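You operate a simulated robot arm through the tools that you are given. There is no shell and no other tool. Be economical: measure what you need, move in short steps, check, and stop when the job is done.

You are at the controls of a simulated two-armed robot. One attempt, no reset.

Task
Clamp stub two on the clamp bar and brush its centre hole clean.
Fine: hold the bar with one hand while the other pushes the jaw up to the stub, fingers out of the gap; use the black brush and put it back in its cup. Set down upright: what you pick out, black brush. What is to be rubbed or washed off counts as gone when no trace of it is left.

Only the result counts: the job must be done as asked and must still hold three seconds after the hand-in. Knocking over, shifting, dropping, spilling or breaking anything else fails it.

Robot
Two 7-joint arms with two-finger parallel grippers on one trunk, on a base that drives. Base frame: it is fixed to the floor where the robot stands at the start and does not move with it; the origin is under the middle of the robot, x ahead of it, y to its left, z up; the surface under the hand at the start is at about z = 0.8. Units: m, degrees, N and s.
The left shoulder is at the start at [0.06, 0.144, 0.926], the right one opposite. With the tool pointing down near the work surface each hand reaches from about 0.32 to 0.74 m from the robot's upright axis, wherever it stands, measured 20 degrees to its own side. Places, roughly: black brush (5x5x11 cm) [0.7, 0.3, 0.9]; clamp bar [0.5, 0.1, 0.8]; clamp bar (32x6x10 cm) [0.5, 0.2, 0.8]; sliding jaw [0.5, 0.1, 0.8]. Payload 1.57 kg a hand.
The tool frame of a hand sits at the grasp point between the pads (the TCP): z along the fingers, y along the line on which they close. The tips reach 0.03 m beyond it. The gripper opens to 0.11 m. The fingers are 0.024 m wide and 0.012 m thick; the gripper's body (0.048 by 0.112 m) begins 0.078 m behind the TCP.
Orientation is that of the tool frame in the base frame, as [roll, pitch, yaw] about the fixed x, y, z axes, in that order (R = Rz(yaw) Ry(pitch) Rx(roll)). With the fingers straight down and closing along the base's y, the tool's x points along the base's -x, its y along +y and its z along -z.

Tools
- The arms move only by the tool move_arm. It takes "left_plan", "right_plan" or both (then of equal length, played together; a hand with none holds still); each is a list of rows, each a list of 6 numbers: the shift along the base's x, y, z in m, then the turn, a rotation vector about the base's x, y, z in degrees. In form: [[dx, dy, dz, rx, ry, rz], ...]. A call has 1 to 12 rows; each row is the pose to reach, as a shift and turn from the pose commanded when the call began. "left_jaw" and "right_jaw" are, for a hand that has rows, the gripper command, from -1 (fully open) to 1 (shut), values between in proportion, set as the call begins (left out, the last holds). Each row takes 0.2 s and may step no farther than 0.05 m and 8.6 degrees from the row before; otherwise, or with a gripper value out of range, the whole call is refused. Where a pose cannot be reached the arm comes as near as it can. A force on the tool above 90 N (or 10 N above the force at the start of the call, whichever is more), or a blocked arm, ends the call early, and 0.2 s more pass. The fingers move at their own pace (about 0.045 m/s each) and stop on an object; they squeeze with about 23 N. The grip force told is the motor's: it shows also when the fingers shut on nothing. Time passes only in rows, and 0.2 s behind the last, so rows that repeat a pose let the fingers close. The reply holds the time, the measured pose of the TCP, the force on the tool along the base axes, the opening and the grip force, in the units named above and with some noise, with the torque about the TCP (base axes, N m) and any sound that the robot's microphone picked up.
- Cameras (640 x 400 px; columns grow to the right, rows downward): "scene" is now at [0.0459, 0.0424, 1.5361]; the picture's right is [0.45, -0.89, 0.00], its down [-0.67, -0.34, -0.66] and it looks along [0.59, 0.30, -0.75] (base axes); focal length 249 px, centre (320, 200). "left" rides on the left gripper at [0.07, -0.016, -0.141] in its tool frame; the picture's right is [0.23, 0.97, 0.00], its down [-0.86, 0.20, -0.48] and it looks along [-0.47, 0.11, 0.88] (tool axes); focal length 222 px, centre (320, 200). "right" rides on the right gripper at [0.07, 0.016, -0.141] in its tool frame; the picture's right is [-0.23, 0.97, 0.00], its down [-0.86, -0.20, -0.48] and it looks along [-0.47, -0.11, 0.88] (tool axes); focal length 222 px, centre (320, 200). There is no depth. A picture from a camera that has moved, and an enlarged one, comes with that camera's place and axes in the base frame and with its lens. The place of the scene camera against the robot may be out by one fixed shift of up to 0.012 m in any direction.
- get_image(camera): a new picture of that camera. It takes no simulated time.
- slide_trunk(by): slides the trunk up (or, below 0, down) by that many m; the arms and the scene camera ride with it, the base frame stays. It gives what a move gives, with no picture.
- base_move(legs): drives the robot by 1 to 6 legs, each [ahead, left, turn to the left] in m, m and degrees, along the robot's own axes; the way and the turn of a leg run together, so that a leg with both is an arc; at most 1.5 m and 180 degrees a leg. The arms and the cameras ride along, it lands a little off, and it stops where it bumps. It gives what a move gives.
- aim_head(pan, tilt): turns the head with the scene camera to pan (to the left, within 86 degrees either way) and tilt (down, from -29 to 69), counted from straight ahead of the robot. It gives what a move gives.
- zoom(camera, box): a new picture of the part [left, top, right, bottom] of that camera's present view, enlarged. It takes no simulated time.
- finish_job(): hands the job in; it is judged then, once.

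Work in short steps. Places have to be worked out from the pictures, the camera data and where the tool is seen: move nearer, look again, correct. Check each grasp and each placing, and mend what went wrong. You have 120 turns and 100 pictures in all, those below and enlarged ones among them. Open the grippers and draw the arms clear of the work before you hand the job in, unless the task says otherwise; then end with one line.

The tools are called after "Request:" as a command line: name --argument value ..., lists and objects as JSON in quotes. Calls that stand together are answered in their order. move_arm: Moves the arms, as the interface text tells. Its arguments: {"type":"object","properties":{"left_plan":{"type":"array","items":{"type":"array","items":{"type":"number"}}},"left_jaw":{"type":"number"},"right_plan":{"type":"array","items":{"type":"array","items":{"type":"number"}}},"right_jaw":{"type":"number"}},"required":[]} The other tools are called the same way: slide_trunk (by) slides the trunk up or down; base_move (legs) drives the base; aim_head (pan, tilt) turns the head that bears the scene camera; get_image (camera) takes a picture; zoom (camera, box) takes an enlarged picture of a part of a camera's view; finish_job () hands the job in.

At the start:

```text
t: 0.0
left_tcp_pos: [0.3233, 0.4257, 1.0001]
left_ee_rot: [-180.0, -0.1, -180.0]
left_ft_force: [-0.4, -0.5, -0.3]
left_torque: [0.01, 0.03, 0.04]
left_opening: 0.1099
left_grasp_force: 0.1
right_tcp_pos: [0.387, 0.0581, 1.0001]
right_ee_rot: [-180.0, -0.1, 180.0]
right_ft_force: [0.1, -0.9, -0.2]
right_torque: [0.01, 0.0, -0.02]
right_opening: 0.1099
right_grasp_force: 0.0
trunk travel left (down, up): [-0.525, 0.065]
robot x, y, heading: [0.0011, -0.0006, -0.1]
head pan, tilt: [26.8, 48.6]
```

scene: 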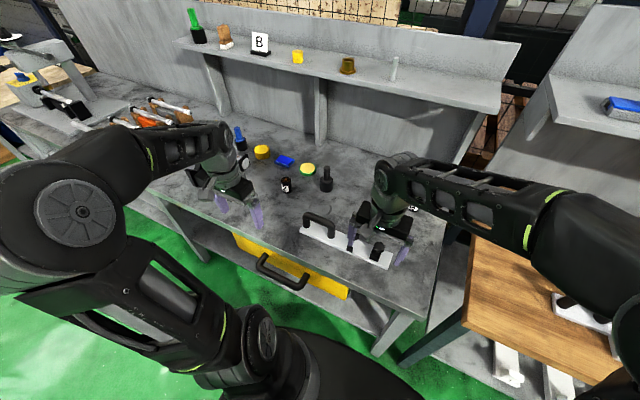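
right: 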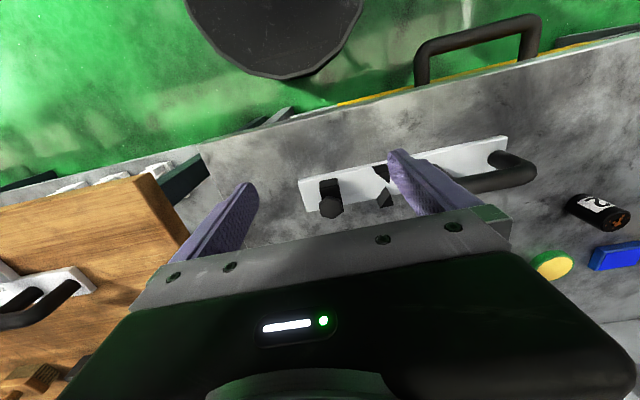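
left: 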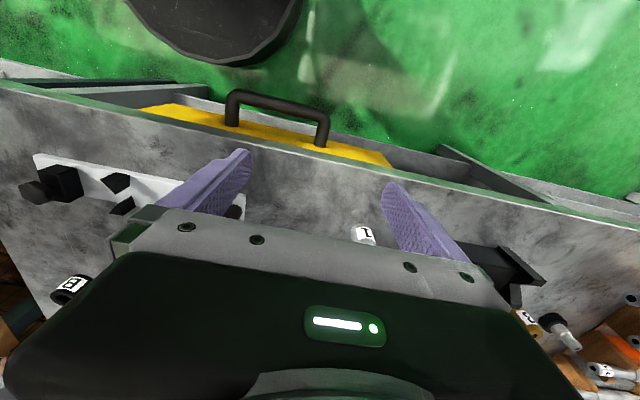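

I start with enlarged views of the bench to find the stubs, brush and clamp.

Request:
zoom --camera "scene" --box '[220, 120, 420, 280]'

Request:
zoom --camera "scene" --box '[0, 40, 260, 200]'

Request:
zoom --camera "left" --box '[320, 200, 640, 400]'

```text
2.50 times, centred on (320, 200) of scene
camera zoom: at [0.0459, 0.0424, 1.5361], right [0.45, -0.89, 0.0], down [-0.67, -0.34, -0.66], along [0.59, 0.3, -0.75], focal length 622 px, centre (320, 200)
```

zoom: 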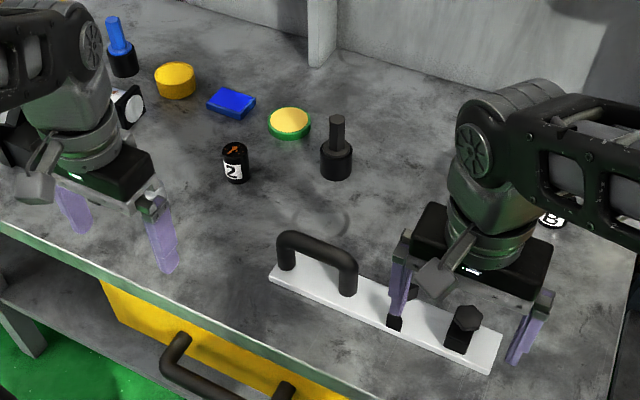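

```text
2.46 times, centred on (130, 120) of scene
camera zoom: at [0.0459, 0.0424, 1.5361], right [0.45, -0.89, 0.0], down [-0.67, -0.34, -0.66], along [0.59, 0.3, -0.75], focal length 612 px, centre (788, 397)
```

zoom: 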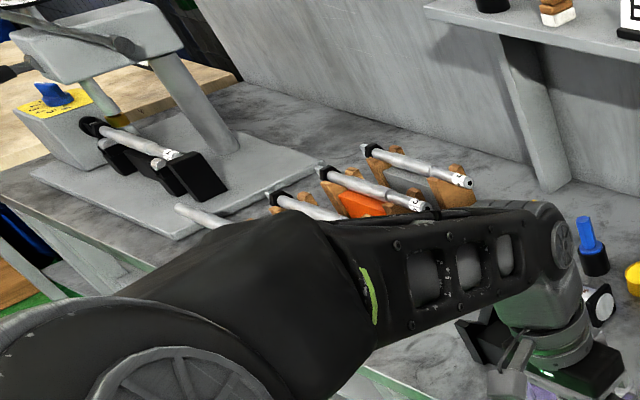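

```text
2.00 times, centred on (480, 300) of left
camera zoom: at [0.2519, 0.4084, 1.1409], right [-0.23, 0.97, 0.0], down [0.86, 0.2, 0.48], along [0.47, 0.11, -0.88], focal length 444 px, centre (0, 0)
```

zoom: 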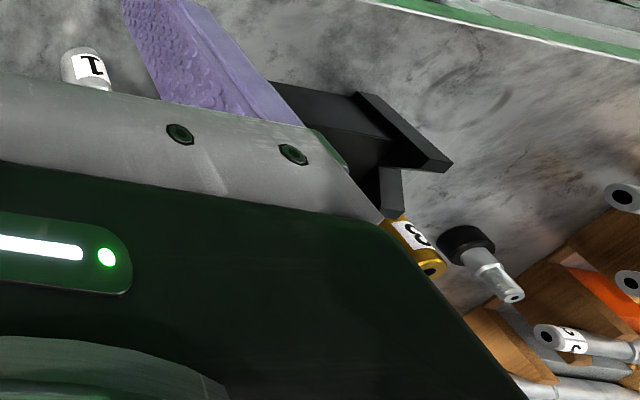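

Stub 2 (black, label 2) is around (0.61,0.48), and the brush at about (0.68,0.33). The right hand hides the jaws, so I move it up and to the right, and the left hand up and left, then look again.

Request:
move_arm --right_plan '[[0, -0.03, 0.03, 0, 0, 0], [0, -0.07, 0.06, 0, 0, 0], [0, -0.11, 0.09, 0, 0, 0], [0, -0.15, 0.1, 0, 0, 0], [0, -0.2, 0.1, 0, 0, 0]]' --left_plan '[[0, 0.0, 0.03, 0, 0, 0], [0, 0.03, 0.06, 0, 0, 0], [0, 0.06, 0.09, 0, 0, 0], [0, 0.08, 0.1, 0, 0, 0], [0, 0.1, 0.1, 0, 0, 0]]'

Request:
zoom --camera "scene" --box '[260, 170, 440, 282]'

Request:
zoom --camera "scene" --box '[200, 100, 360, 200]'

```text
t: 1.2
left_tcp_pos: [0.3231, 0.5244, 1.1]
left_ee_rot: [-180.0, -0.1, -180.0]
left_ft_force: [0.1, -0.6, -0.6]
left_torque: [0.03, -0.02, 0.0]
left_opening: 0.1101
left_grasp_force: 0.1
right_tcp_pos: [0.3877, -0.1439, 1.0983]
right_ee_rot: [180.0, -0.1, -179.8]
right_ft_force: [-0.3, -0.8, -0.2]
right_torque: [0.02, -0.01, 0.03]
right_opening: 0.11
right_grasp_force: 0.2
trunk travel left (down, up): [-0.525, 0.065]
robot x, y, heading: [0.0005, -0.0, 0.2]
head pan, tilt: [26.8, 48.6]
```

```text
3.56 times, centred on (350, 226) of scene
camera zoom: at [0.0455, 0.0416, 1.5361], right [0.45, -0.89, 0.0], down [-0.67, -0.34, -0.66], along [0.59, 0.3, -0.75], focal length 884 px, centre (213, 108)
```

zoom: 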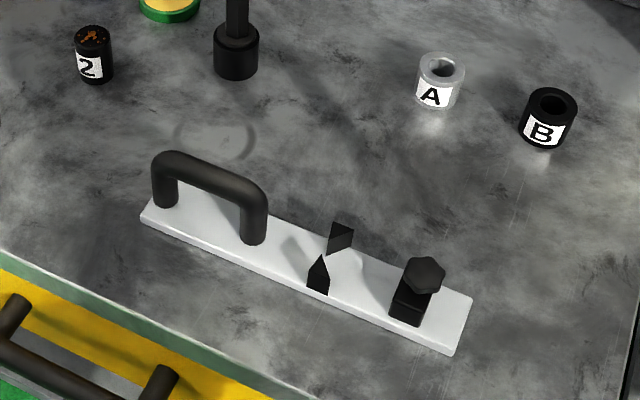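

```text
4.00 times, centred on (280, 150) of scene
camera zoom: at [0.0455, 0.0416, 1.5361], right [0.45, -0.89, 0.0], down [-0.67, -0.34, -0.66], along [0.59, 0.3, -0.75], focal length 995 px, centre (480, 400)
```

zoom: 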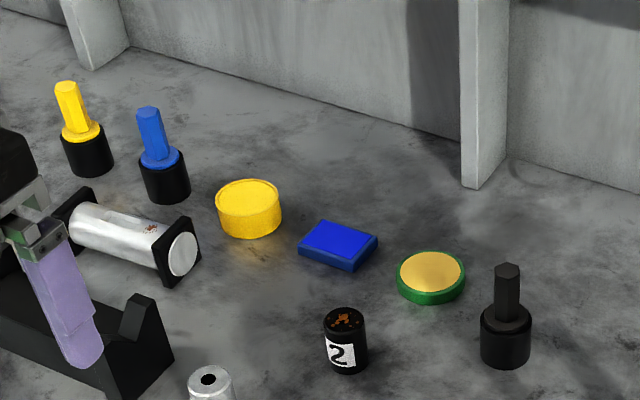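

The bar lies along y at x≈0.486, y 0.014–0.332, with the V jaw near y≈0.14 and the sliding jaw with hex knob near y≈0.06. Stub 2 is too far left for comfortable reach, so I drive a bit to the left.

Request:
base_move --legs '[[0.0, 0.14, 0]]'

Request:
aim_head --pan 15 --tilt 50

Request:
get_image --camera "scene"

```text
t: 2.5
left_tcp_pos: [0.3249, 0.6654, 1.0993]
left_ee_rot: [-179.9, 0.1, 179.9]
left_ft_force: [-0.6, -0.1, -0.2]
left_torque: [-0.01, 0.01, 0.0]
left_opening: 0.1099
left_grasp_force: 0.1
right_tcp_pos: [0.3862, -0.002, 1.099]
right_ee_rot: [-179.9, 0.0, 179.8]
right_ft_force: [-0.3, 0.4, -0.5]
right_torque: [-0.03, 0.02, 0.02]
right_opening: 0.1101
right_grasp_force: 0.1
trunk travel left (down, up): [-0.525, 0.065]
robot x, y, heading: [-0.002, 0.1399, -0.3]
head pan, tilt: [26.8, 48.6]
```

```text
t: 3.3
left_tcp_pos: [0.3249, 0.6645, 1.0992]
left_ee_rot: [179.9, 0.0, 180.0]
left_ft_force: [-0.6, -0.3, -0.8]
left_torque: [-0.01, 0.03, -0.01]
left_opening: 0.1101
left_grasp_force: 0.0
right_tcp_pos: [0.3862, -0.0032, 1.0987]
right_ee_rot: [-179.9, 0.0, 179.8]
right_ft_force: [0.2, 0.3, 0.0]
right_torque: [-0.03, 0.02, -0.01]
right_opening: 0.11
right_grasp_force: 0.0
trunk travel left (down, up): [-0.525, 0.065]
robot x, y, heading: [0.0016, 0.139, -0.1]
head pan, tilt: [15.0, 50.0]
```

```text
91 pictures are left
camera scene: at [0.0506, 0.168, 1.5341], right [0.26, -0.97, 0.0], down [-0.74, -0.2, -0.64], along [0.62, 0.17, -0.77], focal length 249 px, centre (320, 200)
```

scene: 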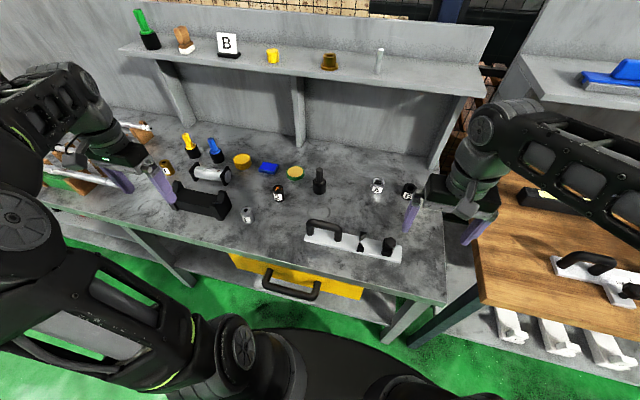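

I move the left hand above stub 2, turning it so the fingers close along x, and look with its camera.

Request:
move_arm --left_plan '[[0.03, -0.02, 0, 0, 0, -8], [0.06, -0.04, 0, 0, 0, -16], [0.09, -0.06, 0, 0, 0, -24], [0.12, -0.08, 0, 0, 0, -32], [0.15, -0.1, 0, 0, 0, -40], [0.18, -0.12, 0, 0, 0, -48], [0.21, -0.14, 0, 0, 0, -56], [0.24, -0.16, 0, 0, 0, -64], [0.265, -0.18, 0, 0, 0, -72], [0.275, -0.185, 0, 0, 0, -80], [0.282, -0.185, 0, 0, 0, -88], [0.282, -0.185, -0.02, 0, 0, -90]]'

Request:
get_image --camera "left"

Request:
zoom --camera "scene" --box '[280, 190, 420, 280]'

```text
t: 5.9
left_tcp_pos: [0.5639, 0.4759, 1.0839]
left_ee_rot: [178.5, -3.9, 92.9]
left_ft_force: [0.9, 0.7, -0.2]
left_torque: [-0.03, 0.03, 0.02]
left_opening: 0.1101
left_grasp_force: 0.1
left hand out of reach, approached as far as the arm can: row 5, 6, 7, 8, 9, 10, 11, 12
right_tcp_pos: [0.3878, -0.0018, 1.0983]
right_ee_rot: [-179.9, -0.1, 179.9]
right_ft_force: [0.9, 0.2, -0.1]
right_torque: [-0.02, 0.03, 0.01]
right_opening: 0.1101
right_grasp_force: 0.1
trunk travel left (down, up): [-0.525, 0.065]
robot x, y, heading: [-0.0036, 0.1427, -0.2]
head pan, tilt: [15.0, 50.0]
```

```text
90 pictures are left
camera left: at [0.5406, 0.535, 1.2297], right [0.96, 0.27, 0.04], down [0.23, -0.88, 0.42], along [0.15, -0.4, -0.91], focal length 222 px, centre (320, 200)
```

left: 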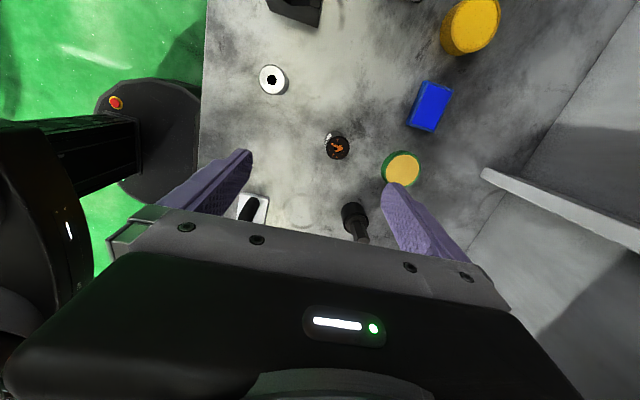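

```text
4.44 times, centred on (350, 235) of scene
camera zoom: at [0.0518, 0.1691, 1.5341], right [0.26, -0.97, 0.0], down [-0.74, -0.2, -0.64], along [0.62, 0.16, -0.77], focal length 1105 px, centre (187, 44)
```

zoom: 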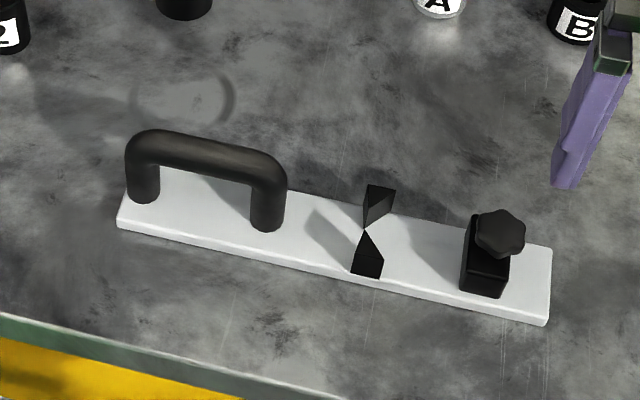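

Stub 2's top centre triangulates to about (0.605, 0.473), diameter about 4.3 cm, top z≈0.855. I descend part way, where reach should be better, and check.

Request:
move_arm --left_plan '[[0, 0, -0.04, 0, 0, 0], [0, -0.003, -0.08, 0, 0, 0], [0, -0.006, -0.12, 0, 0, 0], [0, -0.006, -0.13, 0, 0, 0], [0, -0.006, -0.13, 0, 0, 0]]'

Request:
get_image --camera "left"

```text
t: 7.1
left_tcp_pos: [0.5628, 0.4684, 0.9551]
left_ee_rot: [178.5, -3.9, 93.0]
left_ft_force: [0.1, 1.3, -0.2]
left_torque: [0.01, -0.01, -0.05]
left_opening: 0.1102
left_grasp_force: 0.1
right_tcp_pos: [0.3871, -0.0035, 1.098]
right_ee_rot: [-180.0, 0.0, 179.7]
right_ft_force: [0.3, 0.5, 0.2]
right_torque: [0.0, -0.02, -0.02]
right_opening: 0.1099
right_grasp_force: 0.1
trunk travel left (down, up): [-0.525, 0.065]
robot x, y, heading: [0.001, 0.1433, -0.2]
head pan, tilt: [15.0, 50.0]
```

```text
88 pictures are left
camera left: at [0.5394, 0.5284, 1.1003], right [0.96, 0.28, 0.04], down [0.23, -0.88, 0.42], along [0.15, -0.4, -0.9], focal length 222 px, centre (320, 200)
```

left: 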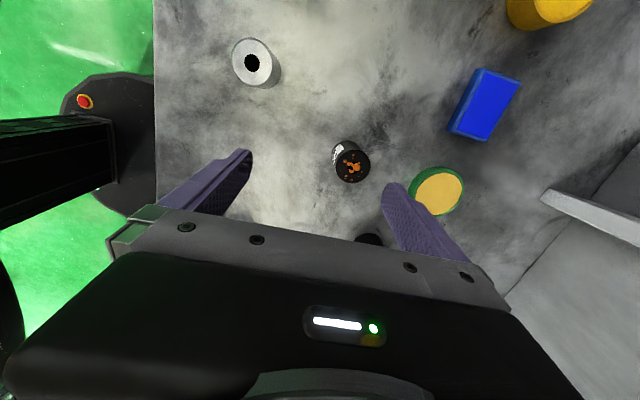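

The hand stopped about 4 cm short in x with a slight tilt. I correct the tilt and move on in x at this lower height.

Request:
move_arm --left_plan '[[0.015, 0, 0, -1, 0.4, -1], [0.03, 0.003, 0, -3, 0.8, -2], [0.042, 0.005, 0, -3.9, 1.3, -3], [0.042, 0.005, 0, -3.9, 1.3, -3]]'

```text
t: 8.1
left_tcp_pos: [0.606, 0.4732, 0.9558]
left_ee_rot: [179.9, -0.1, 89.9]
left_ft_force: [-0.3, 0.1, -0.2]
left_torque: [0.0, -0.01, 0.0]
left_opening: 0.11
left_grasp_force: 0.0
right_tcp_pos: [0.3866, -0.0023, 1.1001]
right_ee_rot: [-180.0, 0.1, 179.9]
right_ft_force: [0.2, -0.6, 0.1]
right_torque: [-0.01, -0.01, 0.0]
right_opening: 0.11
right_grasp_force: 0.1
trunk travel left (down, up): [-0.525, 0.065]
robot x, y, heading: [0.0025, 0.1447, -0.3]
head pan, tilt: [15.0, 50.0]
```

Now the hand is square and over the stub. I check from the hand camera before lowering.

Request:
get_image --camera "left"

```text
87 pictures are left
camera left: at [0.5882, 0.5421, 1.0967], right [0.97, 0.23, 0.0], down [0.2, -0.86, 0.48], along [0.11, -0.47, -0.88], focal length 222 px, centre (320, 200)
```

left: 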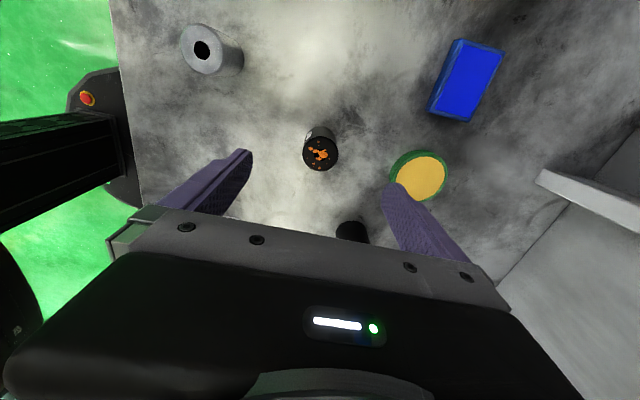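

The stub is at (0.605, 0.470), centred between the fingers with clear space around. I lower to grip its upper part and then close.

Request:
move_arm --left_plan '[[-0.001, -0.003, -0.04, 0, 0, 0], [-0.001, -0.003, -0.075, 0, 0, 0], [-0.001, -0.003, -0.095, 0, 0, 0], [-0.001, -0.003, -0.095, 0, 0, 0]]'

Request:
move_arm --left_plan '[[0, 0, 0, 0, 0, 0], [0, 0, 0, 0, 0, 0], [0, 0, 0, 0, 0, 0], [0, 0, 0, 0, 0, 0], [0, 0, 0, 0, 0, 0], [0, 0, 0, 0, 0, 0]]' --left_jaw 1

Request:
get_image --camera "left"

```text
t: 9.1
left_tcp_pos: [0.6034, 0.4697, 0.861]
left_ee_rot: [-180.0, -0.1, 89.8]
left_ft_force: [0.0, 0.3, -0.2]
left_torque: [-0.01, -0.01, 0.01]
left_opening: 0.1103
left_grasp_force: 0.1
right_tcp_pos: [0.387, -0.002, 1.0997]
right_ee_rot: [179.9, 0.1, 179.7]
right_ft_force: [0.0, -0.4, 0.4]
right_torque: [0.0, -0.03, 0.0]
right_opening: 0.11
right_grasp_force: 0.0
trunk travel left (down, up): [-0.525, 0.065]
robot x, y, heading: [0.0034, 0.1439, -0.0]
head pan, tilt: [15.0, 50.0]
```

```text
t: 10.5
left_tcp_pos: [0.6044, 0.4707, 0.8595]
left_ee_rot: [179.9, -0.1, 89.9]
left_ft_force: [2.6, -0.1, 1.6]
left_torque: [-0.01, 0.01, -0.02]
left_opening: 0.0392
left_grasp_force: 22.9
right_tcp_pos: [0.3865, -0.0037, 1.0996]
right_ee_rot: [179.9, 0.0, 179.7]
right_ft_force: [-0.7, 0.7, -0.2]
right_torque: [-0.01, -0.03, -0.01]
right_opening: 0.1102
right_grasp_force: 0.0
trunk travel left (down, up): [-0.525, 0.065]
robot x, y, heading: [0.0002, 0.1422, -0.1]
head pan, tilt: [15.0, 50.0]
```

```text
86 pictures are left
camera left: at [0.5876, 0.5393, 1.0016], right [0.97, 0.23, 0.0], down [0.2, -0.86, 0.48], along [0.11, -0.46, -0.88], focal length 222 px, centre (320, 200)
```

left: 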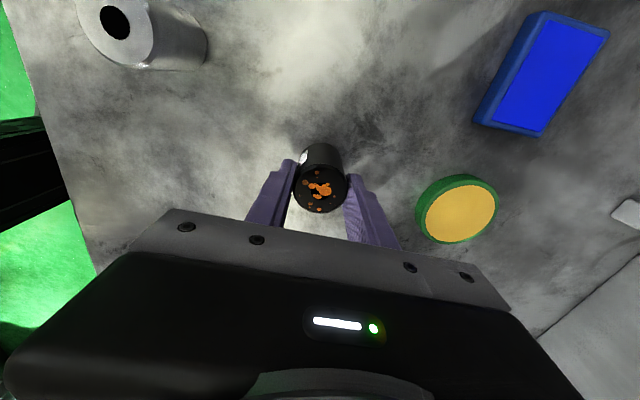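

Gripped at 3.9 cm diameter. I lift it and carry it over the bar, with the right hand stepping away to the right.

Request:
move_arm --left_plan '[[0, 0, 0.04, 0, 0, 0], [0, 0, 0.08, 0, 0, 0], [-0.01, -0.02, 0.12, 0, 0, 0], [-0.03, -0.06, 0.13, 0, 0, 0], [-0.05, -0.1, 0.13, 0, 0, 0], [-0.07, -0.14, 0.13, 0, 0, 0], [-0.09, -0.18, 0.13, 0, 0, 0], [-0.11, -0.22, 0.13, 0, 0, 0], [-0.115, -0.26, 0.13, 0, 0, 0], [-0.118, -0.3, 0.13, 0, 0, 0], [-0.118, -0.33, 0.13, 0, 0, 0], [-0.118, -0.355, 0.13, 0, 0, 0]]' --right_plan '[[0, -0.02, 0, 0, 0, 0], [0, -0.04, 0, 0, 0, 0], [0, -0.06, 0, 0, 0, 0], [0, -0.08, 0, 0, 0, 0], [0, -0.1, 0, 0, 0, 0], [0, -0.12, 0, 0, 0, 0], [0, -0.14, 0, 0, 0, 0], [0, -0.14, 0, 0, 0, 0], [0, -0.14, 0, 0, 0, 0], [0, -0.14, 0, 0, 0, 0], [0, -0.14, 0, 0, 0, 0], [0, -0.14, 0, 0, 0, 0]]'

Request:
get_image --camera "left"

Request:
zoom --camera "scene" --box '[280, 170, 440, 270]'

```text
t: 13.1
left_tcp_pos: [0.4853, 0.1137, 0.9921]
left_ee_rot: [179.8, -0.1, 90.0]
left_ft_force: [-0.8, -0.1, 0.3]
left_torque: [0.01, 0.01, -0.02]
left_opening: 0.0
left_grasp_force: 21.1
right_tcp_pos: [0.3864, -0.1442, 1.0997]
right_ee_rot: [180.0, 0.0, 179.8]
right_ft_force: [-0.4, 0.6, -0.1]
right_torque: [-0.01, -0.01, -0.01]
right_opening: 0.1101
right_grasp_force: 0.0
trunk travel left (down, up): [-0.525, 0.065]
robot x, y, heading: [-0.0027, 0.1375, -0.1]
head pan, tilt: [15.0, 50.0]
```

```text
85 pictures are left
camera left: at [0.4677, 0.1826, 1.1329], right [0.97, 0.23, 0.0], down [0.2, -0.86, 0.48], along [0.11, -0.46, -0.88], focal length 222 px, centre (320, 200)
```

left: 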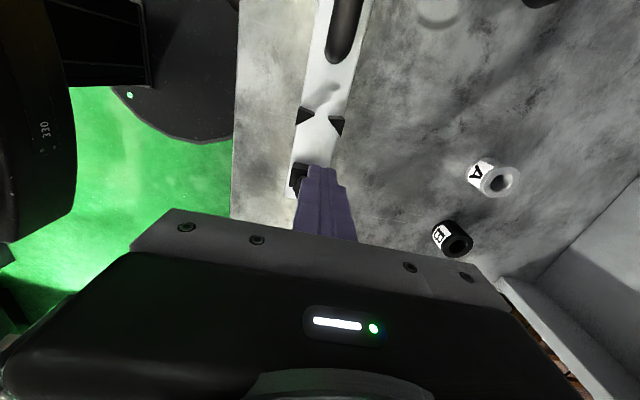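

```text
4.00 times, centred on (360, 220) of scene
camera zoom: at [0.0507, 0.1673, 1.5341], right [0.26, -0.97, 0.0], down [-0.74, -0.2, -0.64], along [0.62, 0.17, -0.77], focal length 995 px, centre (160, 120)
```

zoom: 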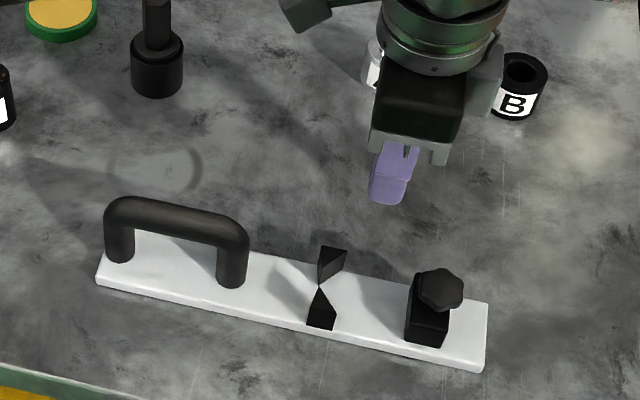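

The grip shut empty: the stub slipped. I check where it stands and whether it is upright.

Request:
zoom --camera "scene" --box '[220, 140, 360, 228]'

```text
4.55 times, centred on (290, 184) of scene
camera zoom: at [0.0507, 0.1673, 1.5341], right [0.26, -0.97, 0.0], down [-0.74, -0.2, -0.64], along [0.62, 0.17, -0.77], focal length 1130 px, centre (456, 273)
```

zoom: 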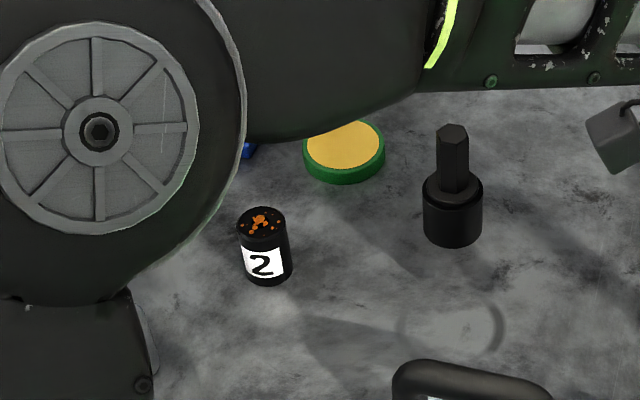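

The stub stands upright near its old place. I go back with the fingers open, to grip deeper and lift more slowly.

Request:
move_arm --left_plan '[[0, 0.045, 0, 0, 0, 0], [0, 0.09, 0, 0, 0, 0], [0.01, 0.135, 0, 0, 0, 0], [0.03, 0.175, 0, 0, 0, 0], [0.05, 0.215, 0, 0, 0, 0], [0.07, 0.255, 0, 0, 0, 0], [0.09, 0.295, 0, 0, 0, 0], [0.11, 0.33, -0.01, 0, 0, 0], [0.118, 0.357, -0.03, 0, 0, 0], [0.118, 0.357, -0.03, 0, 0, 0]]' --left_jaw -1

Request:
get_image --camera "left"

```text
t: 15.3
left_tcp_pos: [0.6047, 0.47, 0.9597]
left_ee_rot: [179.9, 0.0, 89.9]
left_ft_force: [0.0, -0.7, 0.2]
left_torque: [-0.01, -0.01, 0.02]
left_opening: 0.1103
left_grasp_force: 0.0
right_tcp_pos: [0.3873, -0.1436, 1.0994]
right_ee_rot: [-179.9, -0.1, 179.8]
right_ft_force: [0.0, -0.1, 0.3]
right_torque: [0.02, -0.03, -0.02]
right_opening: 0.1103
right_grasp_force: 0.0
trunk travel left (down, up): [-0.525, 0.065]
robot x, y, heading: [-0.0039, 0.1397, -0.4]
head pan, tilt: [15.0, 50.0]
```

```text
82 pictures are left
camera left: at [0.5871, 0.5402, 1.1011], right [0.97, 0.23, 0.0], down [0.2, -0.86, 0.48], along [0.11, -0.46, -0.88], focal length 222 px, centre (320, 200)
```

left: 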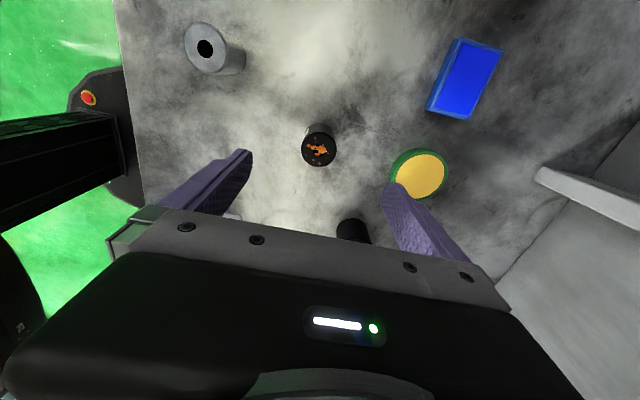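

The stub moved a few mm to y≈0.474, so the last grip was off its axis and shallow. I re-centre, go deeper and close.

Request:
move_arm --left_plan '[[-0.001, 0.004, -0.04, 0, 0, 0], [-0.001, 0.004, -0.08, 0, 0, 0], [-0.001, 0.004, -0.115, 0, 0, 0], [-0.001, 0.004, -0.115, 0, 0, 0]]'

Request:
zoom --camera "left" --box '[240, 100, 400, 200]'

Request:
move_arm --left_plan '[[0, 0, 0, 0, 0, 0], [0, 0, 0, 0, 0, 0], [0, 0, 0, 0, 0, 0], [0, 0, 0, 0, 0, 0], [0, 0, 0, 0, 0, 0], [0, 0, 0, 0, 0, 0]]' --left_jaw 1

Request:
move_arm --left_plan '[[0, 0, 0.01, 0, 0, 0], [0, 0, 0.02, 0, 0, 0], [0, 0, 0.035, 0, 0, 0], [0, 0, 0.05, 0, 0, 0], [0, 0, 0.05, 0, 0, 0]]'

Request:
get_image --camera "left"

```text
t: 16.3
left_tcp_pos: [0.6025, 0.4751, 0.8453]
left_ee_rot: [-180.0, -0.1, 90.0]
left_ft_force: [0.0, -0.6, -0.2]
left_torque: [0.0, -0.01, -0.01]
left_opening: 0.1099
left_grasp_force: 0.0
right_tcp_pos: [0.3869, -0.1431, 1.0997]
right_ee_rot: [179.9, 0.0, 179.8]
right_ft_force: [-0.5, -0.6, 0.1]
right_torque: [-0.03, -0.03, 0.03]
right_opening: 0.1102
right_grasp_force: 0.1
trunk travel left (down, up): [-0.525, 0.065]
robot x, y, heading: [0.0008, 0.1403, -0.2]
head pan, tilt: [15.0, 50.0]
```

```text
4.00 times, centred on (320, 150) of left
camera zoom: at [0.5868, 0.5452, 0.9861], right [0.97, 0.23, 0.0], down [0.2, -0.86, 0.48], along [0.11, -0.46, -0.88], focal length 888 px, centre (320, 400)
```

zoom: 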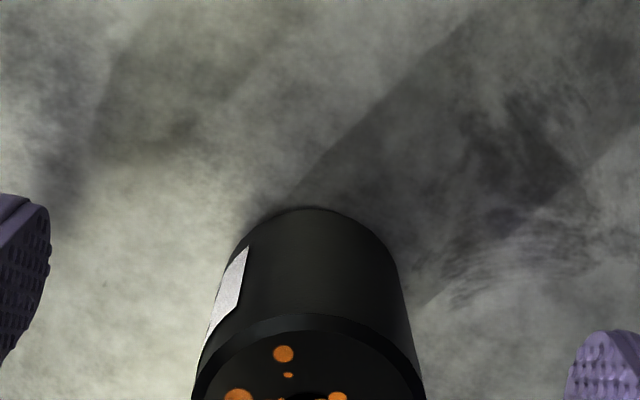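

```text
t: 17.7
left_tcp_pos: [0.6039, 0.4756, 0.8458]
left_ee_rot: [179.8, -0.1, 89.9]
left_ft_force: [-2.1, -0.8, 1.4]
left_torque: [0.0, 0.18, 0.0]
left_opening: 0.0391
left_grasp_force: 23.0
right_tcp_pos: [0.387, -0.1443, 1.1004]
right_ee_rot: [180.0, 0.0, 179.8]
right_ft_force: [0.9, -0.4, -0.1]
right_torque: [0.01, -0.02, -0.02]
right_opening: 0.1101
right_grasp_force: 0.0
trunk travel left (down, up): [-0.525, 0.065]
robot x, y, heading: [0.001, 0.1443, -0.3]
head pan, tilt: [15.0, 50.0]
```

```text
t: 18.9
left_tcp_pos: [0.6041, 0.4751, 0.8929]
left_ee_rot: [179.9, -0.1, 90.0]
left_ft_force: [0.5, 0.2, -5.3]
left_torque: [0.03, -0.02, 0.01]
left_opening: 0.0394
left_grasp_force: 23.5
right_tcp_pos: [0.3873, -0.1426, 1.0994]
right_ee_rot: [-179.9, 0.0, 179.8]
right_ft_force: [-0.6, -0.6, 0.2]
right_torque: [0.01, 0.01, 0.01]
right_opening: 0.1103
right_grasp_force: 0.0
trunk travel left (down, up): [-0.525, 0.065]
robot x, y, heading: [-0.0038, 0.14, -0.2]
head pan, tilt: [15.0, 50.0]
```

```text
80 pictures are left
camera left: at [0.5867, 0.5444, 1.035], right [0.97, 0.23, 0.0], down [0.2, -0.86, 0.48], along [0.11, -0.47, -0.88], focal length 222 px, centre (320, 200)
```

left: 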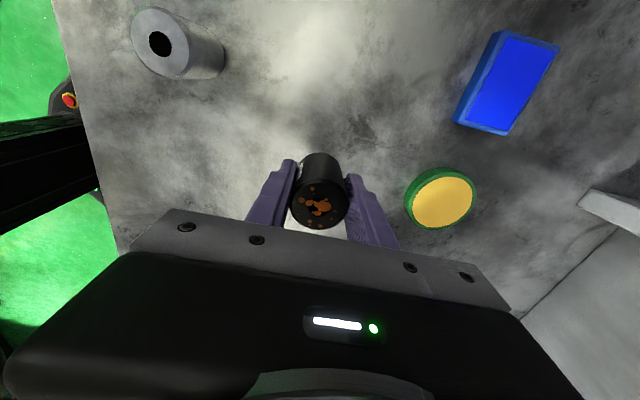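

The stub is held (5 N load). I carry it gently up and over to the clamp, stopping above the gap to look.

Request:
move_arm --left_plan '[[0, 0, 0.025, 0, 0, 0], [0, 0, 0.05, 0, 0, 0], [-0.01, -0.02, 0.075, 0, 0, 0], [-0.025, -0.05, 0.09, 0, 0, 0], [-0.04, -0.085, 0.09, 0, 0, 0], [-0.055, -0.12, 0.09, 0, 0, 0], [-0.07, -0.155, 0.09, 0, 0, 0], [-0.085, -0.19, 0.09, 0, 0, 0], [-0.1, -0.225, 0.09, 0, 0, 0], [-0.11, -0.26, 0.09, 0, 0, 0], [-0.118, -0.295, 0.09, 0, 0, 0], [-0.12, -0.32, 0.09, 0, 0, 0]]'

Request:
move_arm --left_plan '[[0, -0.025, 0, 0, 0, 0], [0, -0.042, 0, 0, 0, 0], [0, -0.042, -0.02, 0, 0, 0], [0, -0.042, -0.025, 0, 0, 0]]'

Request:
get_image --camera "left"

Request:
zoom --camera "scene" --box '[280, 170, 440, 270]'

```text
t: 21.5
left_tcp_pos: [0.4844, 0.1547, 0.9839]
left_ee_rot: [179.9, -0.1, 89.8]
left_ft_force: [-0.5, 0.4, -5.2]
left_torque: [0.03, 0.01, 0.05]
left_opening: 0.0389
left_grasp_force: 22.6
right_tcp_pos: [0.3882, -0.1436, 1.0993]
right_ee_rot: [-179.9, 0.0, 179.9]
right_ft_force: [0.0, -0.8, 0.4]
right_torque: [-0.01, 0.0, -0.01]
right_opening: 0.1099
right_grasp_force: 0.1
trunk travel left (down, up): [-0.525, 0.065]
robot x, y, heading: [-0.0013, 0.1407, -0.1]
head pan, tilt: [15.0, 50.0]
```

```text
t: 22.5
left_tcp_pos: [0.4841, 0.1124, 0.9585]
left_ee_rot: [179.8, -0.1, 90.1]
left_ft_force: [0.8, 0.3, -5.6]
left_torque: [0.03, 0.0, 0.03]
left_opening: 0.0389
left_grasp_force: 22.7
right_tcp_pos: [0.3865, -0.1435, 1.0999]
right_ee_rot: [-179.9, 0.0, 179.8]
right_ft_force: [0.1, -0.2, -0.7]
right_torque: [-0.01, -0.03, 0.02]
right_opening: 0.1099
right_grasp_force: 0.0
trunk travel left (down, up): [-0.525, 0.065]
robot x, y, heading: [0.0014, 0.1423, -0.1]
head pan, tilt: [15.0, 50.0]
```

```text
79 pictures are left
camera left: at [0.4665, 0.1827, 1.1], right [0.97, 0.23, 0.0], down [0.2, -0.86, 0.48], along [0.11, -0.46, -0.88], focal length 222 px, centre (320, 200)
```

left: 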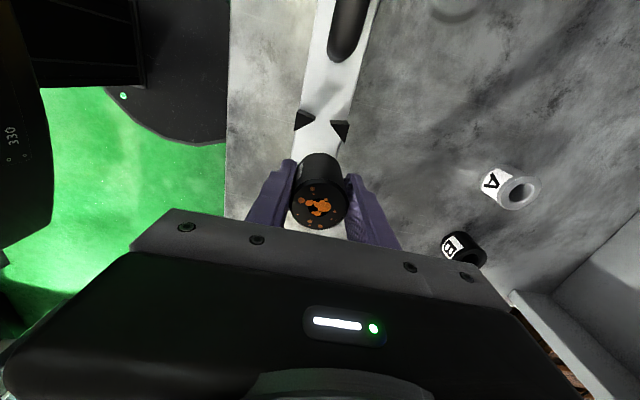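

```text
4.00 times, centred on (360, 220) of scene
camera zoom: at [0.0509, 0.1678, 1.5341], right [0.26, -0.97, 0.0], down [-0.74, -0.2, -0.64], along [0.62, 0.16, -0.77], focal length 995 px, centre (160, 120)
```

zoom: 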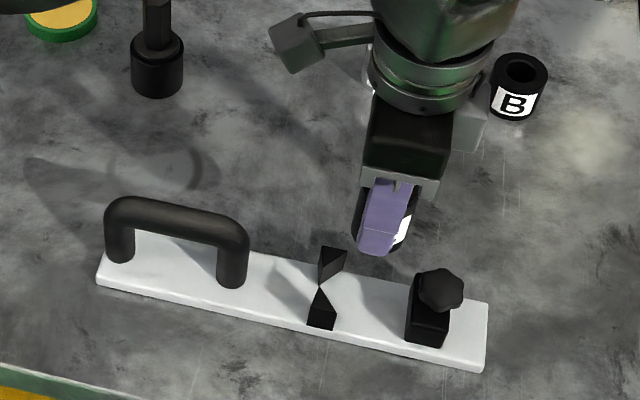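

V notch centre is at x≈0.481, with its mouth around y≈0.126–0.132, and the jaw face is near y≈0.07. I shift to (0.482, 0.107) and lower most of the way.

Request:
move_arm --left_plan '[[-0.002, -0.005, -0.02, 0, 0, 0], [-0.002, -0.005, -0.05, 0, 0, 0], [-0.002, -0.005, -0.08, 0, 0, 0], [-0.002, -0.005, -0.09, 0, 0, 0]]'

Request:
zoom --camera "scene" --box '[320, 200, 420, 262]'

Request:
zoom --camera "left" --box '[240, 80, 400, 240]'

```text
t: 23.5
left_tcp_pos: [0.481, 0.109, 0.8699]
left_ee_rot: [-180.0, -0.2, 90.1]
left_ft_force: [0.3, 0.0, -5.6]
left_torque: [0.0, 0.0, -0.01]
left_opening: 0.0392
left_grasp_force: 22.8
right_tcp_pos: [0.3886, -0.1426, 1.0992]
right_ee_rot: [-179.9, 0.1, 179.7]
right_ft_force: [-0.2, -0.9, 0.8]
right_torque: [0.02, 0.05, 0.0]
right_opening: 0.11
right_grasp_force: 0.1
trunk travel left (down, up): [-0.525, 0.065]
robot x, y, heading: [0.0008, 0.1387, -0.1]
head pan, tilt: [15.0, 50.0]
```

```text
6.40 times, centred on (370, 231) of scene
camera zoom: at [0.051, 0.1679, 1.5341], right [0.26, -0.97, 0.0], down [-0.74, -0.2, -0.64], along [0.62, 0.16, -0.77], focal length 1592 px, centre (0, 2)
```

zoom: 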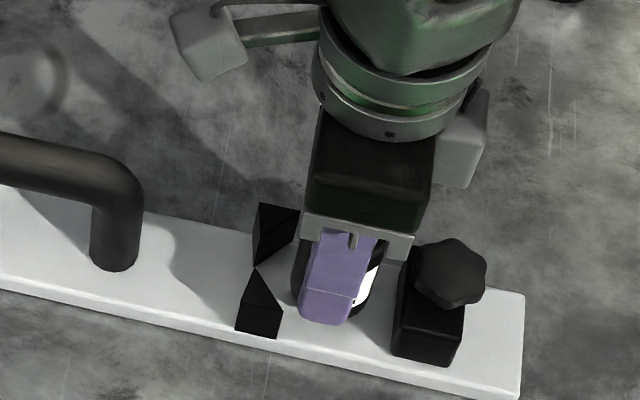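

```text
2.50 times, centred on (320, 160) of left
camera zoom: at [0.4645, 0.1769, 1.01], right [0.97, 0.23, 0.0], down [0.2, -0.86, 0.48], along [0.11, -0.46, -0.88], focal length 555 px, centre (320, 300)
```

zoom: 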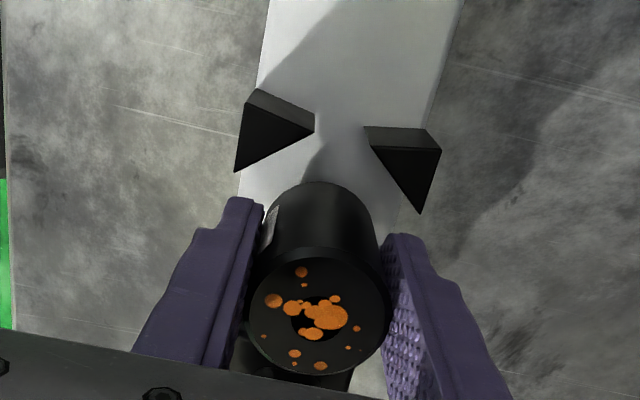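

The stub is centred between V and jaw. I lower in small steps until the load comes off.

Request:
move_arm --left_plan '[[0, 0, -0.006, 0, 0, 0], [0, 0, -0.01, 0, 0, 0], [0, 0, -0.013, 0, 0, 0], [0, 0, -0.013, 0, 0, 0]]'

```text
t: 24.5
left_tcp_pos: [0.4815, 0.1074, 0.8581]
left_ee_rot: [179.8, 0.1, 90.1]
left_ft_force: [-0.8, 0.5, 16.9]
left_torque: [0.0, 0.48, -0.11]
left_opening: 0.039
left_grasp_force: 22.1
right_tcp_pos: [0.3859, -0.144, 1.1004]
right_ee_rot: [180.0, 0.1, 179.8]
right_ft_force: [0.5, -0.5, -0.1]
right_torque: [0.02, 0.0, 0.01]
right_opening: 0.1098
right_grasp_force: 0.1
trunk travel left (down, up): [-0.525, 0.065]
robot x, y, heading: [-0.0035, 0.1426, -0.2]
head pan, tilt: [15.0, 50.0]
```

It is resting on the plate. I ease off slightly, open, and rise straight up.

Request:
move_arm --left_plan '[[0, 0, 0.002, 0, 0, 0], [0, 0, 0.002, 0, 0, 0]]'

Request:
move_arm --left_plan '[[0, 0, 0, 0, 0, 0], [0, 0, 0, 0, 0, 0], [0, 0, 0, 0, 0, 0], [0, 0, 0, 0, 0, 0], [0, 0, 0.03, 0, 0, 0], [0, 0, 0.07, 0, 0, 0], [0, 0, 0.1, 0, 0, 0]]' --left_jaw -1

Request:
get_image --camera "left"

Request:
zoom --camera "scene" --box '[280, 170, 440, 270]'

```text
t: 25.1
left_tcp_pos: [0.4821, 0.1076, 0.859]
left_ee_rot: [179.9, 0.0, 89.9]
left_ft_force: [3.4, -2.7, 7.0]
left_torque: [-0.16, 0.1, 0.06]
left_opening: 0.0391
left_grasp_force: 22.9
right_tcp_pos: [0.386, -0.1426, 1.0997]
right_ee_rot: [180.0, -0.1, 179.8]
right_ft_force: [0.0, -0.4, -0.2]
right_torque: [0.01, 0.01, -0.02]
right_opening: 0.1103
right_grasp_force: 0.1
trunk travel left (down, up): [-0.525, 0.065]
robot x, y, heading: [0.0018, 0.1438, -0.4]
head pan, tilt: [15.0, 50.0]
```

```text
t: 26.7
left_tcp_pos: [0.4805, 0.1093, 0.9578]
left_ee_rot: [179.9, -0.1, 89.8]
left_ft_force: [-0.8, -0.5, -1.4]
left_torque: [0.02, -0.02, 0.02]
left_opening: 0.11
left_grasp_force: 0.1
right_tcp_pos: [0.3868, -0.1427, 1.1]
right_ee_rot: [-180.0, -0.1, 179.8]
right_ft_force: [0.0, 0.7, 0.4]
right_torque: [-0.03, 0.02, -0.01]
right_opening: 0.1099
right_grasp_force: 0.1
trunk travel left (down, up): [-0.525, 0.065]
robot x, y, heading: [0.0012, 0.1433, -0.2]
head pan, tilt: [15.0, 50.0]
```

```text
75 pictures are left
camera left: at [0.4633, 0.1786, 1.0987], right [0.97, 0.23, 0.0], down [0.2, -0.86, 0.48], along [0.11, -0.46, -0.88], focal length 222 px, centre (320, 200)
```

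left: 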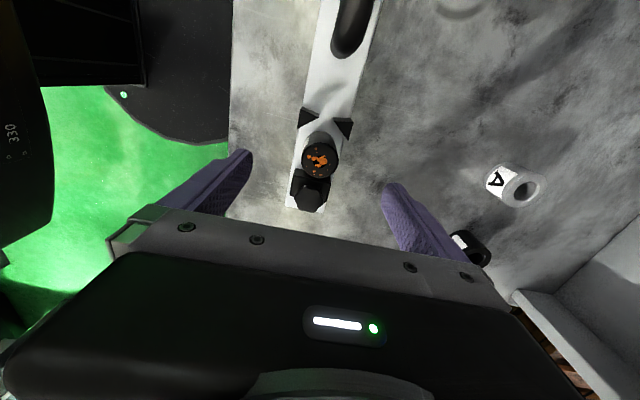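

```text
4.00 times, centred on (360, 220) of scene
camera zoom: at [0.0504, 0.168, 1.5341], right [0.26, -0.97, 0.0], down [-0.74, -0.2, -0.64], along [0.62, 0.16, -0.77], focal length 995 px, centre (160, 120)
```

zoom: 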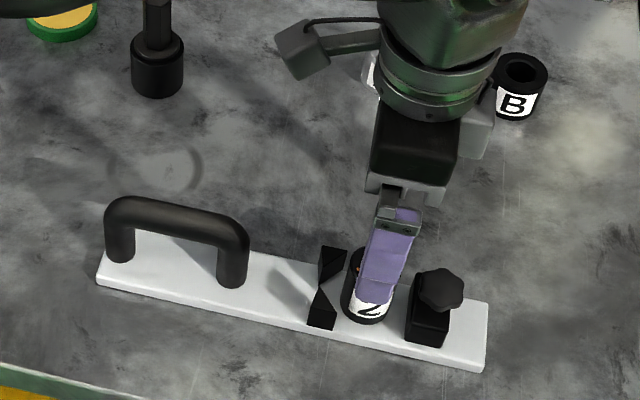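

The stub stands in the gap. Next the left hand goes over the bar handle (around y 0.265), staying above it, to centre on it.

Request:
move_arm --left_plan '[[0, 0, 0.03, 0, 0, 0], [0, 0.04, 0.04, 0, 0, 0], [0, 0.08, 0.04, 0, 0, 0], [0, 0.12, 0.04, 0, 0, 0], [0, 0.155, 0.04, 0, 0, 0], [0, 0.155, 0.04, 0, 0, 0]]'

Request:
get_image --camera "left"

Request:
zoom --camera "scene" --box '[290, 200, 420, 280]'

```text
t: 28.1
left_tcp_pos: [0.4805, 0.2644, 0.9981]
left_ee_rot: [179.9, 0.0, 89.9]
left_ft_force: [0.7, -0.7, 0.7]
left_torque: [-0.01, 0.03, 0.04]
left_opening: 0.1099
left_grasp_force: 0.1
right_tcp_pos: [0.3859, -0.1428, 1.0997]
right_ee_rot: [-180.0, 0.0, 179.8]
right_ft_force: [-0.4, -0.5, -0.5]
right_torque: [0.03, 0.01, 0.01]
right_opening: 0.11
right_grasp_force: 0.0
trunk travel left (down, up): [-0.525, 0.065]
robot x, y, heading: [0.0004, 0.1399, -0.3]
head pan, tilt: [15.0, 50.0]
```

```text
73 pictures are left
camera left: at [0.4632, 0.3331, 1.139], right [0.97, 0.23, 0.0], down [0.2, -0.86, 0.48], along [0.11, -0.46, -0.88], focal length 222 px, centre (320, 200)
```

left: 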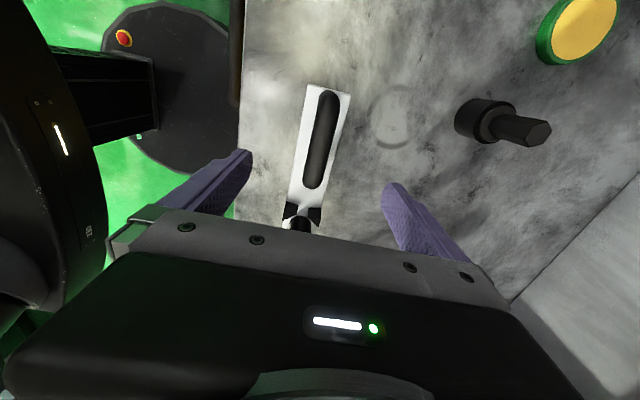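

```text
4.92 times, centred on (355, 240) of scene
camera zoom: at [0.0507, 0.1676, 1.5341], right [0.26, -0.97, 0.0], down [-0.74, -0.2, -0.64], along [0.62, 0.16, -0.77], focal length 1224 px, centre (148, 3)
```

zoom: 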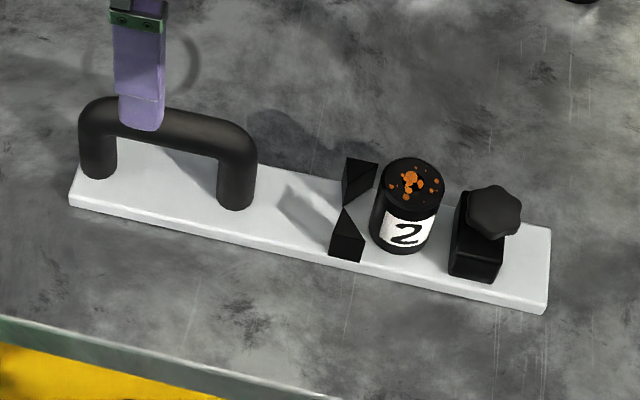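

The stub stands well; the handle centre is at about x 0.478. I lower onto the handle and grip it.

Request:
move_arm --left_plan '[[-0.002, 0.0, -0.04, 0, 0, 0], [-0.002, 0.0, -0.08, 0, 0, 0], [-0.002, 0.0, -0.113, 0, 0, 0], [-0.002, 0.0, -0.113, 0, 0, 0]]'

Request:
move_arm --left_plan '[[0, 0, 0, 0, 0, 0], [0, 0, 0, 0, 0, 0], [0, 0, 0, 0, 0, 0], [0, 0, 0, 0, 0, 0], [0, 0, 0, 0, 0, 0], [0, 0, 0, 0, 0, 0], [0, 0, 0, 0, 0, 0]]' --left_jaw 1

Request:
zoom --camera "scene" --box '[290, 200, 420, 280]'

```text
t: 29.1
left_tcp_pos: [0.4776, 0.2636, 0.8838]
left_ee_rot: [179.9, -0.1, 90.1]
left_ft_force: [-0.6, 0.4, 1.0]
left_torque: [0.03, -0.01, 0.01]
left_opening: 0.11
left_grasp_force: 0.1
right_tcp_pos: [0.387, -0.143, 1.0997]
right_ee_rot: [-179.9, 0.1, 179.8]
right_ft_force: [-0.1, 0.2, 0.2]
right_torque: [0.01, 0.03, 0.02]
right_opening: 0.11
right_grasp_force: 0.1
trunk travel left (down, up): [-0.525, 0.065]
robot x, y, heading: [0.001, 0.1411, -0.3]
head pan, tilt: [15.0, 50.0]
```

```text
t: 30.7
left_tcp_pos: [0.4798, 0.2634, 0.884]
left_ee_rot: [179.8, -0.1, 90.0]
left_ft_force: [4.3, 0.5, 3.2]
left_torque: [-0.11, -0.07, 0.31]
left_opening: 0.0257
left_grasp_force: 23.2
right_tcp_pos: [0.3872, -0.1435, 1.0993]
right_ee_rot: [-180.0, 0.0, 179.8]
right_ft_force: [0.1, -0.2, -0.1]
right_torque: [0.0, -0.02, -0.02]
right_opening: 0.1101
right_grasp_force: 0.1
trunk travel left (down, up): [-0.525, 0.065]
robot x, y, heading: [0.0016, 0.1411, -0.3]
head pan, tilt: [15.0, 50.0]
```

```text
4.92 times, centred on (355, 240) of scene
camera zoom: at [0.051, 0.168, 1.5342], right [0.26, -0.97, 0.0], down [-0.74, -0.2, -0.64], along [0.62, 0.16, -0.77], focal length 1224 px, centre (148, 3)
```

zoom: 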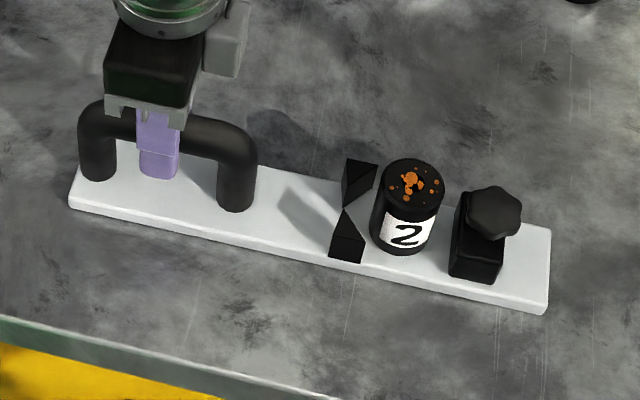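

The handle is held (2.6 cm). Now I bring the right hand, fingers shut, to the -y side of the sliding jaw and look.

Request:
move_arm --right_plan '[[0.02, 0.02, -0.02, 0, 0, 0], [0.04, 0.04, -0.05, 0, 0, 0], [0.06, 0.06, -0.08, 0, 0, 0], [0.08, 0.09, -0.1, 0, 0, 0], [0.094, 0.11, -0.12, 0, 0, 0], [0.094, 0.11, -0.13, 0, 0, 0]]' --right_jaw 1

Request:
get_image --camera "right"

Request:
zoom --camera "scene" --box '[320, 200, 450, 280]'

```text
t: 32.1
left_tcp_pos: [0.4773, 0.2637, 0.8844]
left_ee_rot: [179.9, -0.1, 89.8]
left_ft_force: [-1.1, 1.6, 5.5]
left_torque: [0.07, 0.0, 0.37]
left_opening: 0.0259
left_grasp_force: 22.6
right_tcp_pos: [0.482, -0.0334, 0.9687]
right_ee_rot: [180.0, 0.1, 179.8]
right_ft_force: [0.0, 0.8, -0.2]
right_torque: [0.0, 0.0, -0.04]
right_opening: 0.0
right_grasp_force: 7.1
trunk travel left (down, up): [-0.525, 0.065]
robot x, y, heading: [0.0006, 0.1414, 0.0]
head pan, tilt: [15.0, 50.0]
```

```text
70 pictures are left
camera right: at [0.4116, -0.016, 1.1099], right [0.23, 0.97, 0.0], down [0.85, -0.2, 0.48], along [0.47, -0.11, -0.88], focal length 222 px, centre (320, 200)
```

right: 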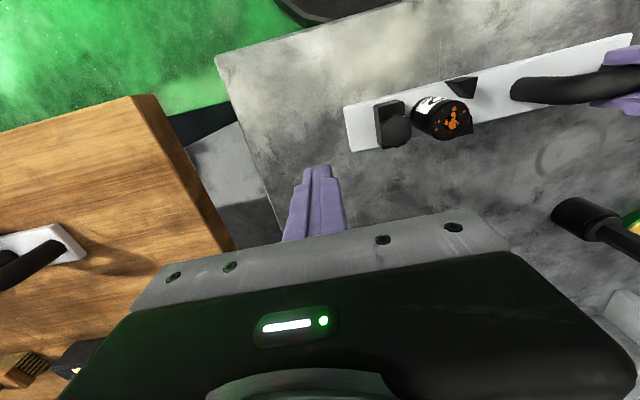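

```text
4.92 times, centred on (385, 240) of scene
camera zoom: at [0.0501, 0.1679, 1.5342], right [0.26, -0.97, 0.0], down [-0.74, -0.2, -0.64], along [0.62, 0.16, -0.77], focal length 1224 px, centre (0, 3)
```

zoom: 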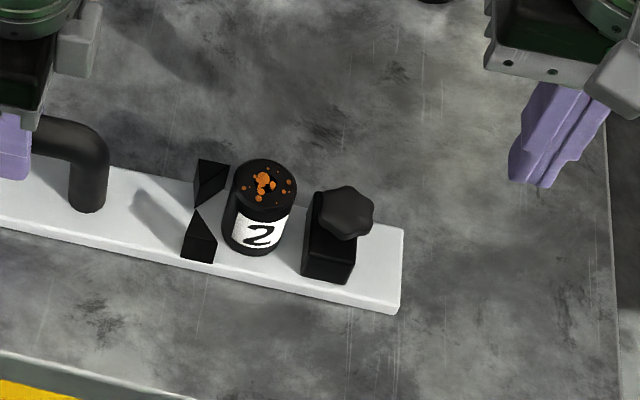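

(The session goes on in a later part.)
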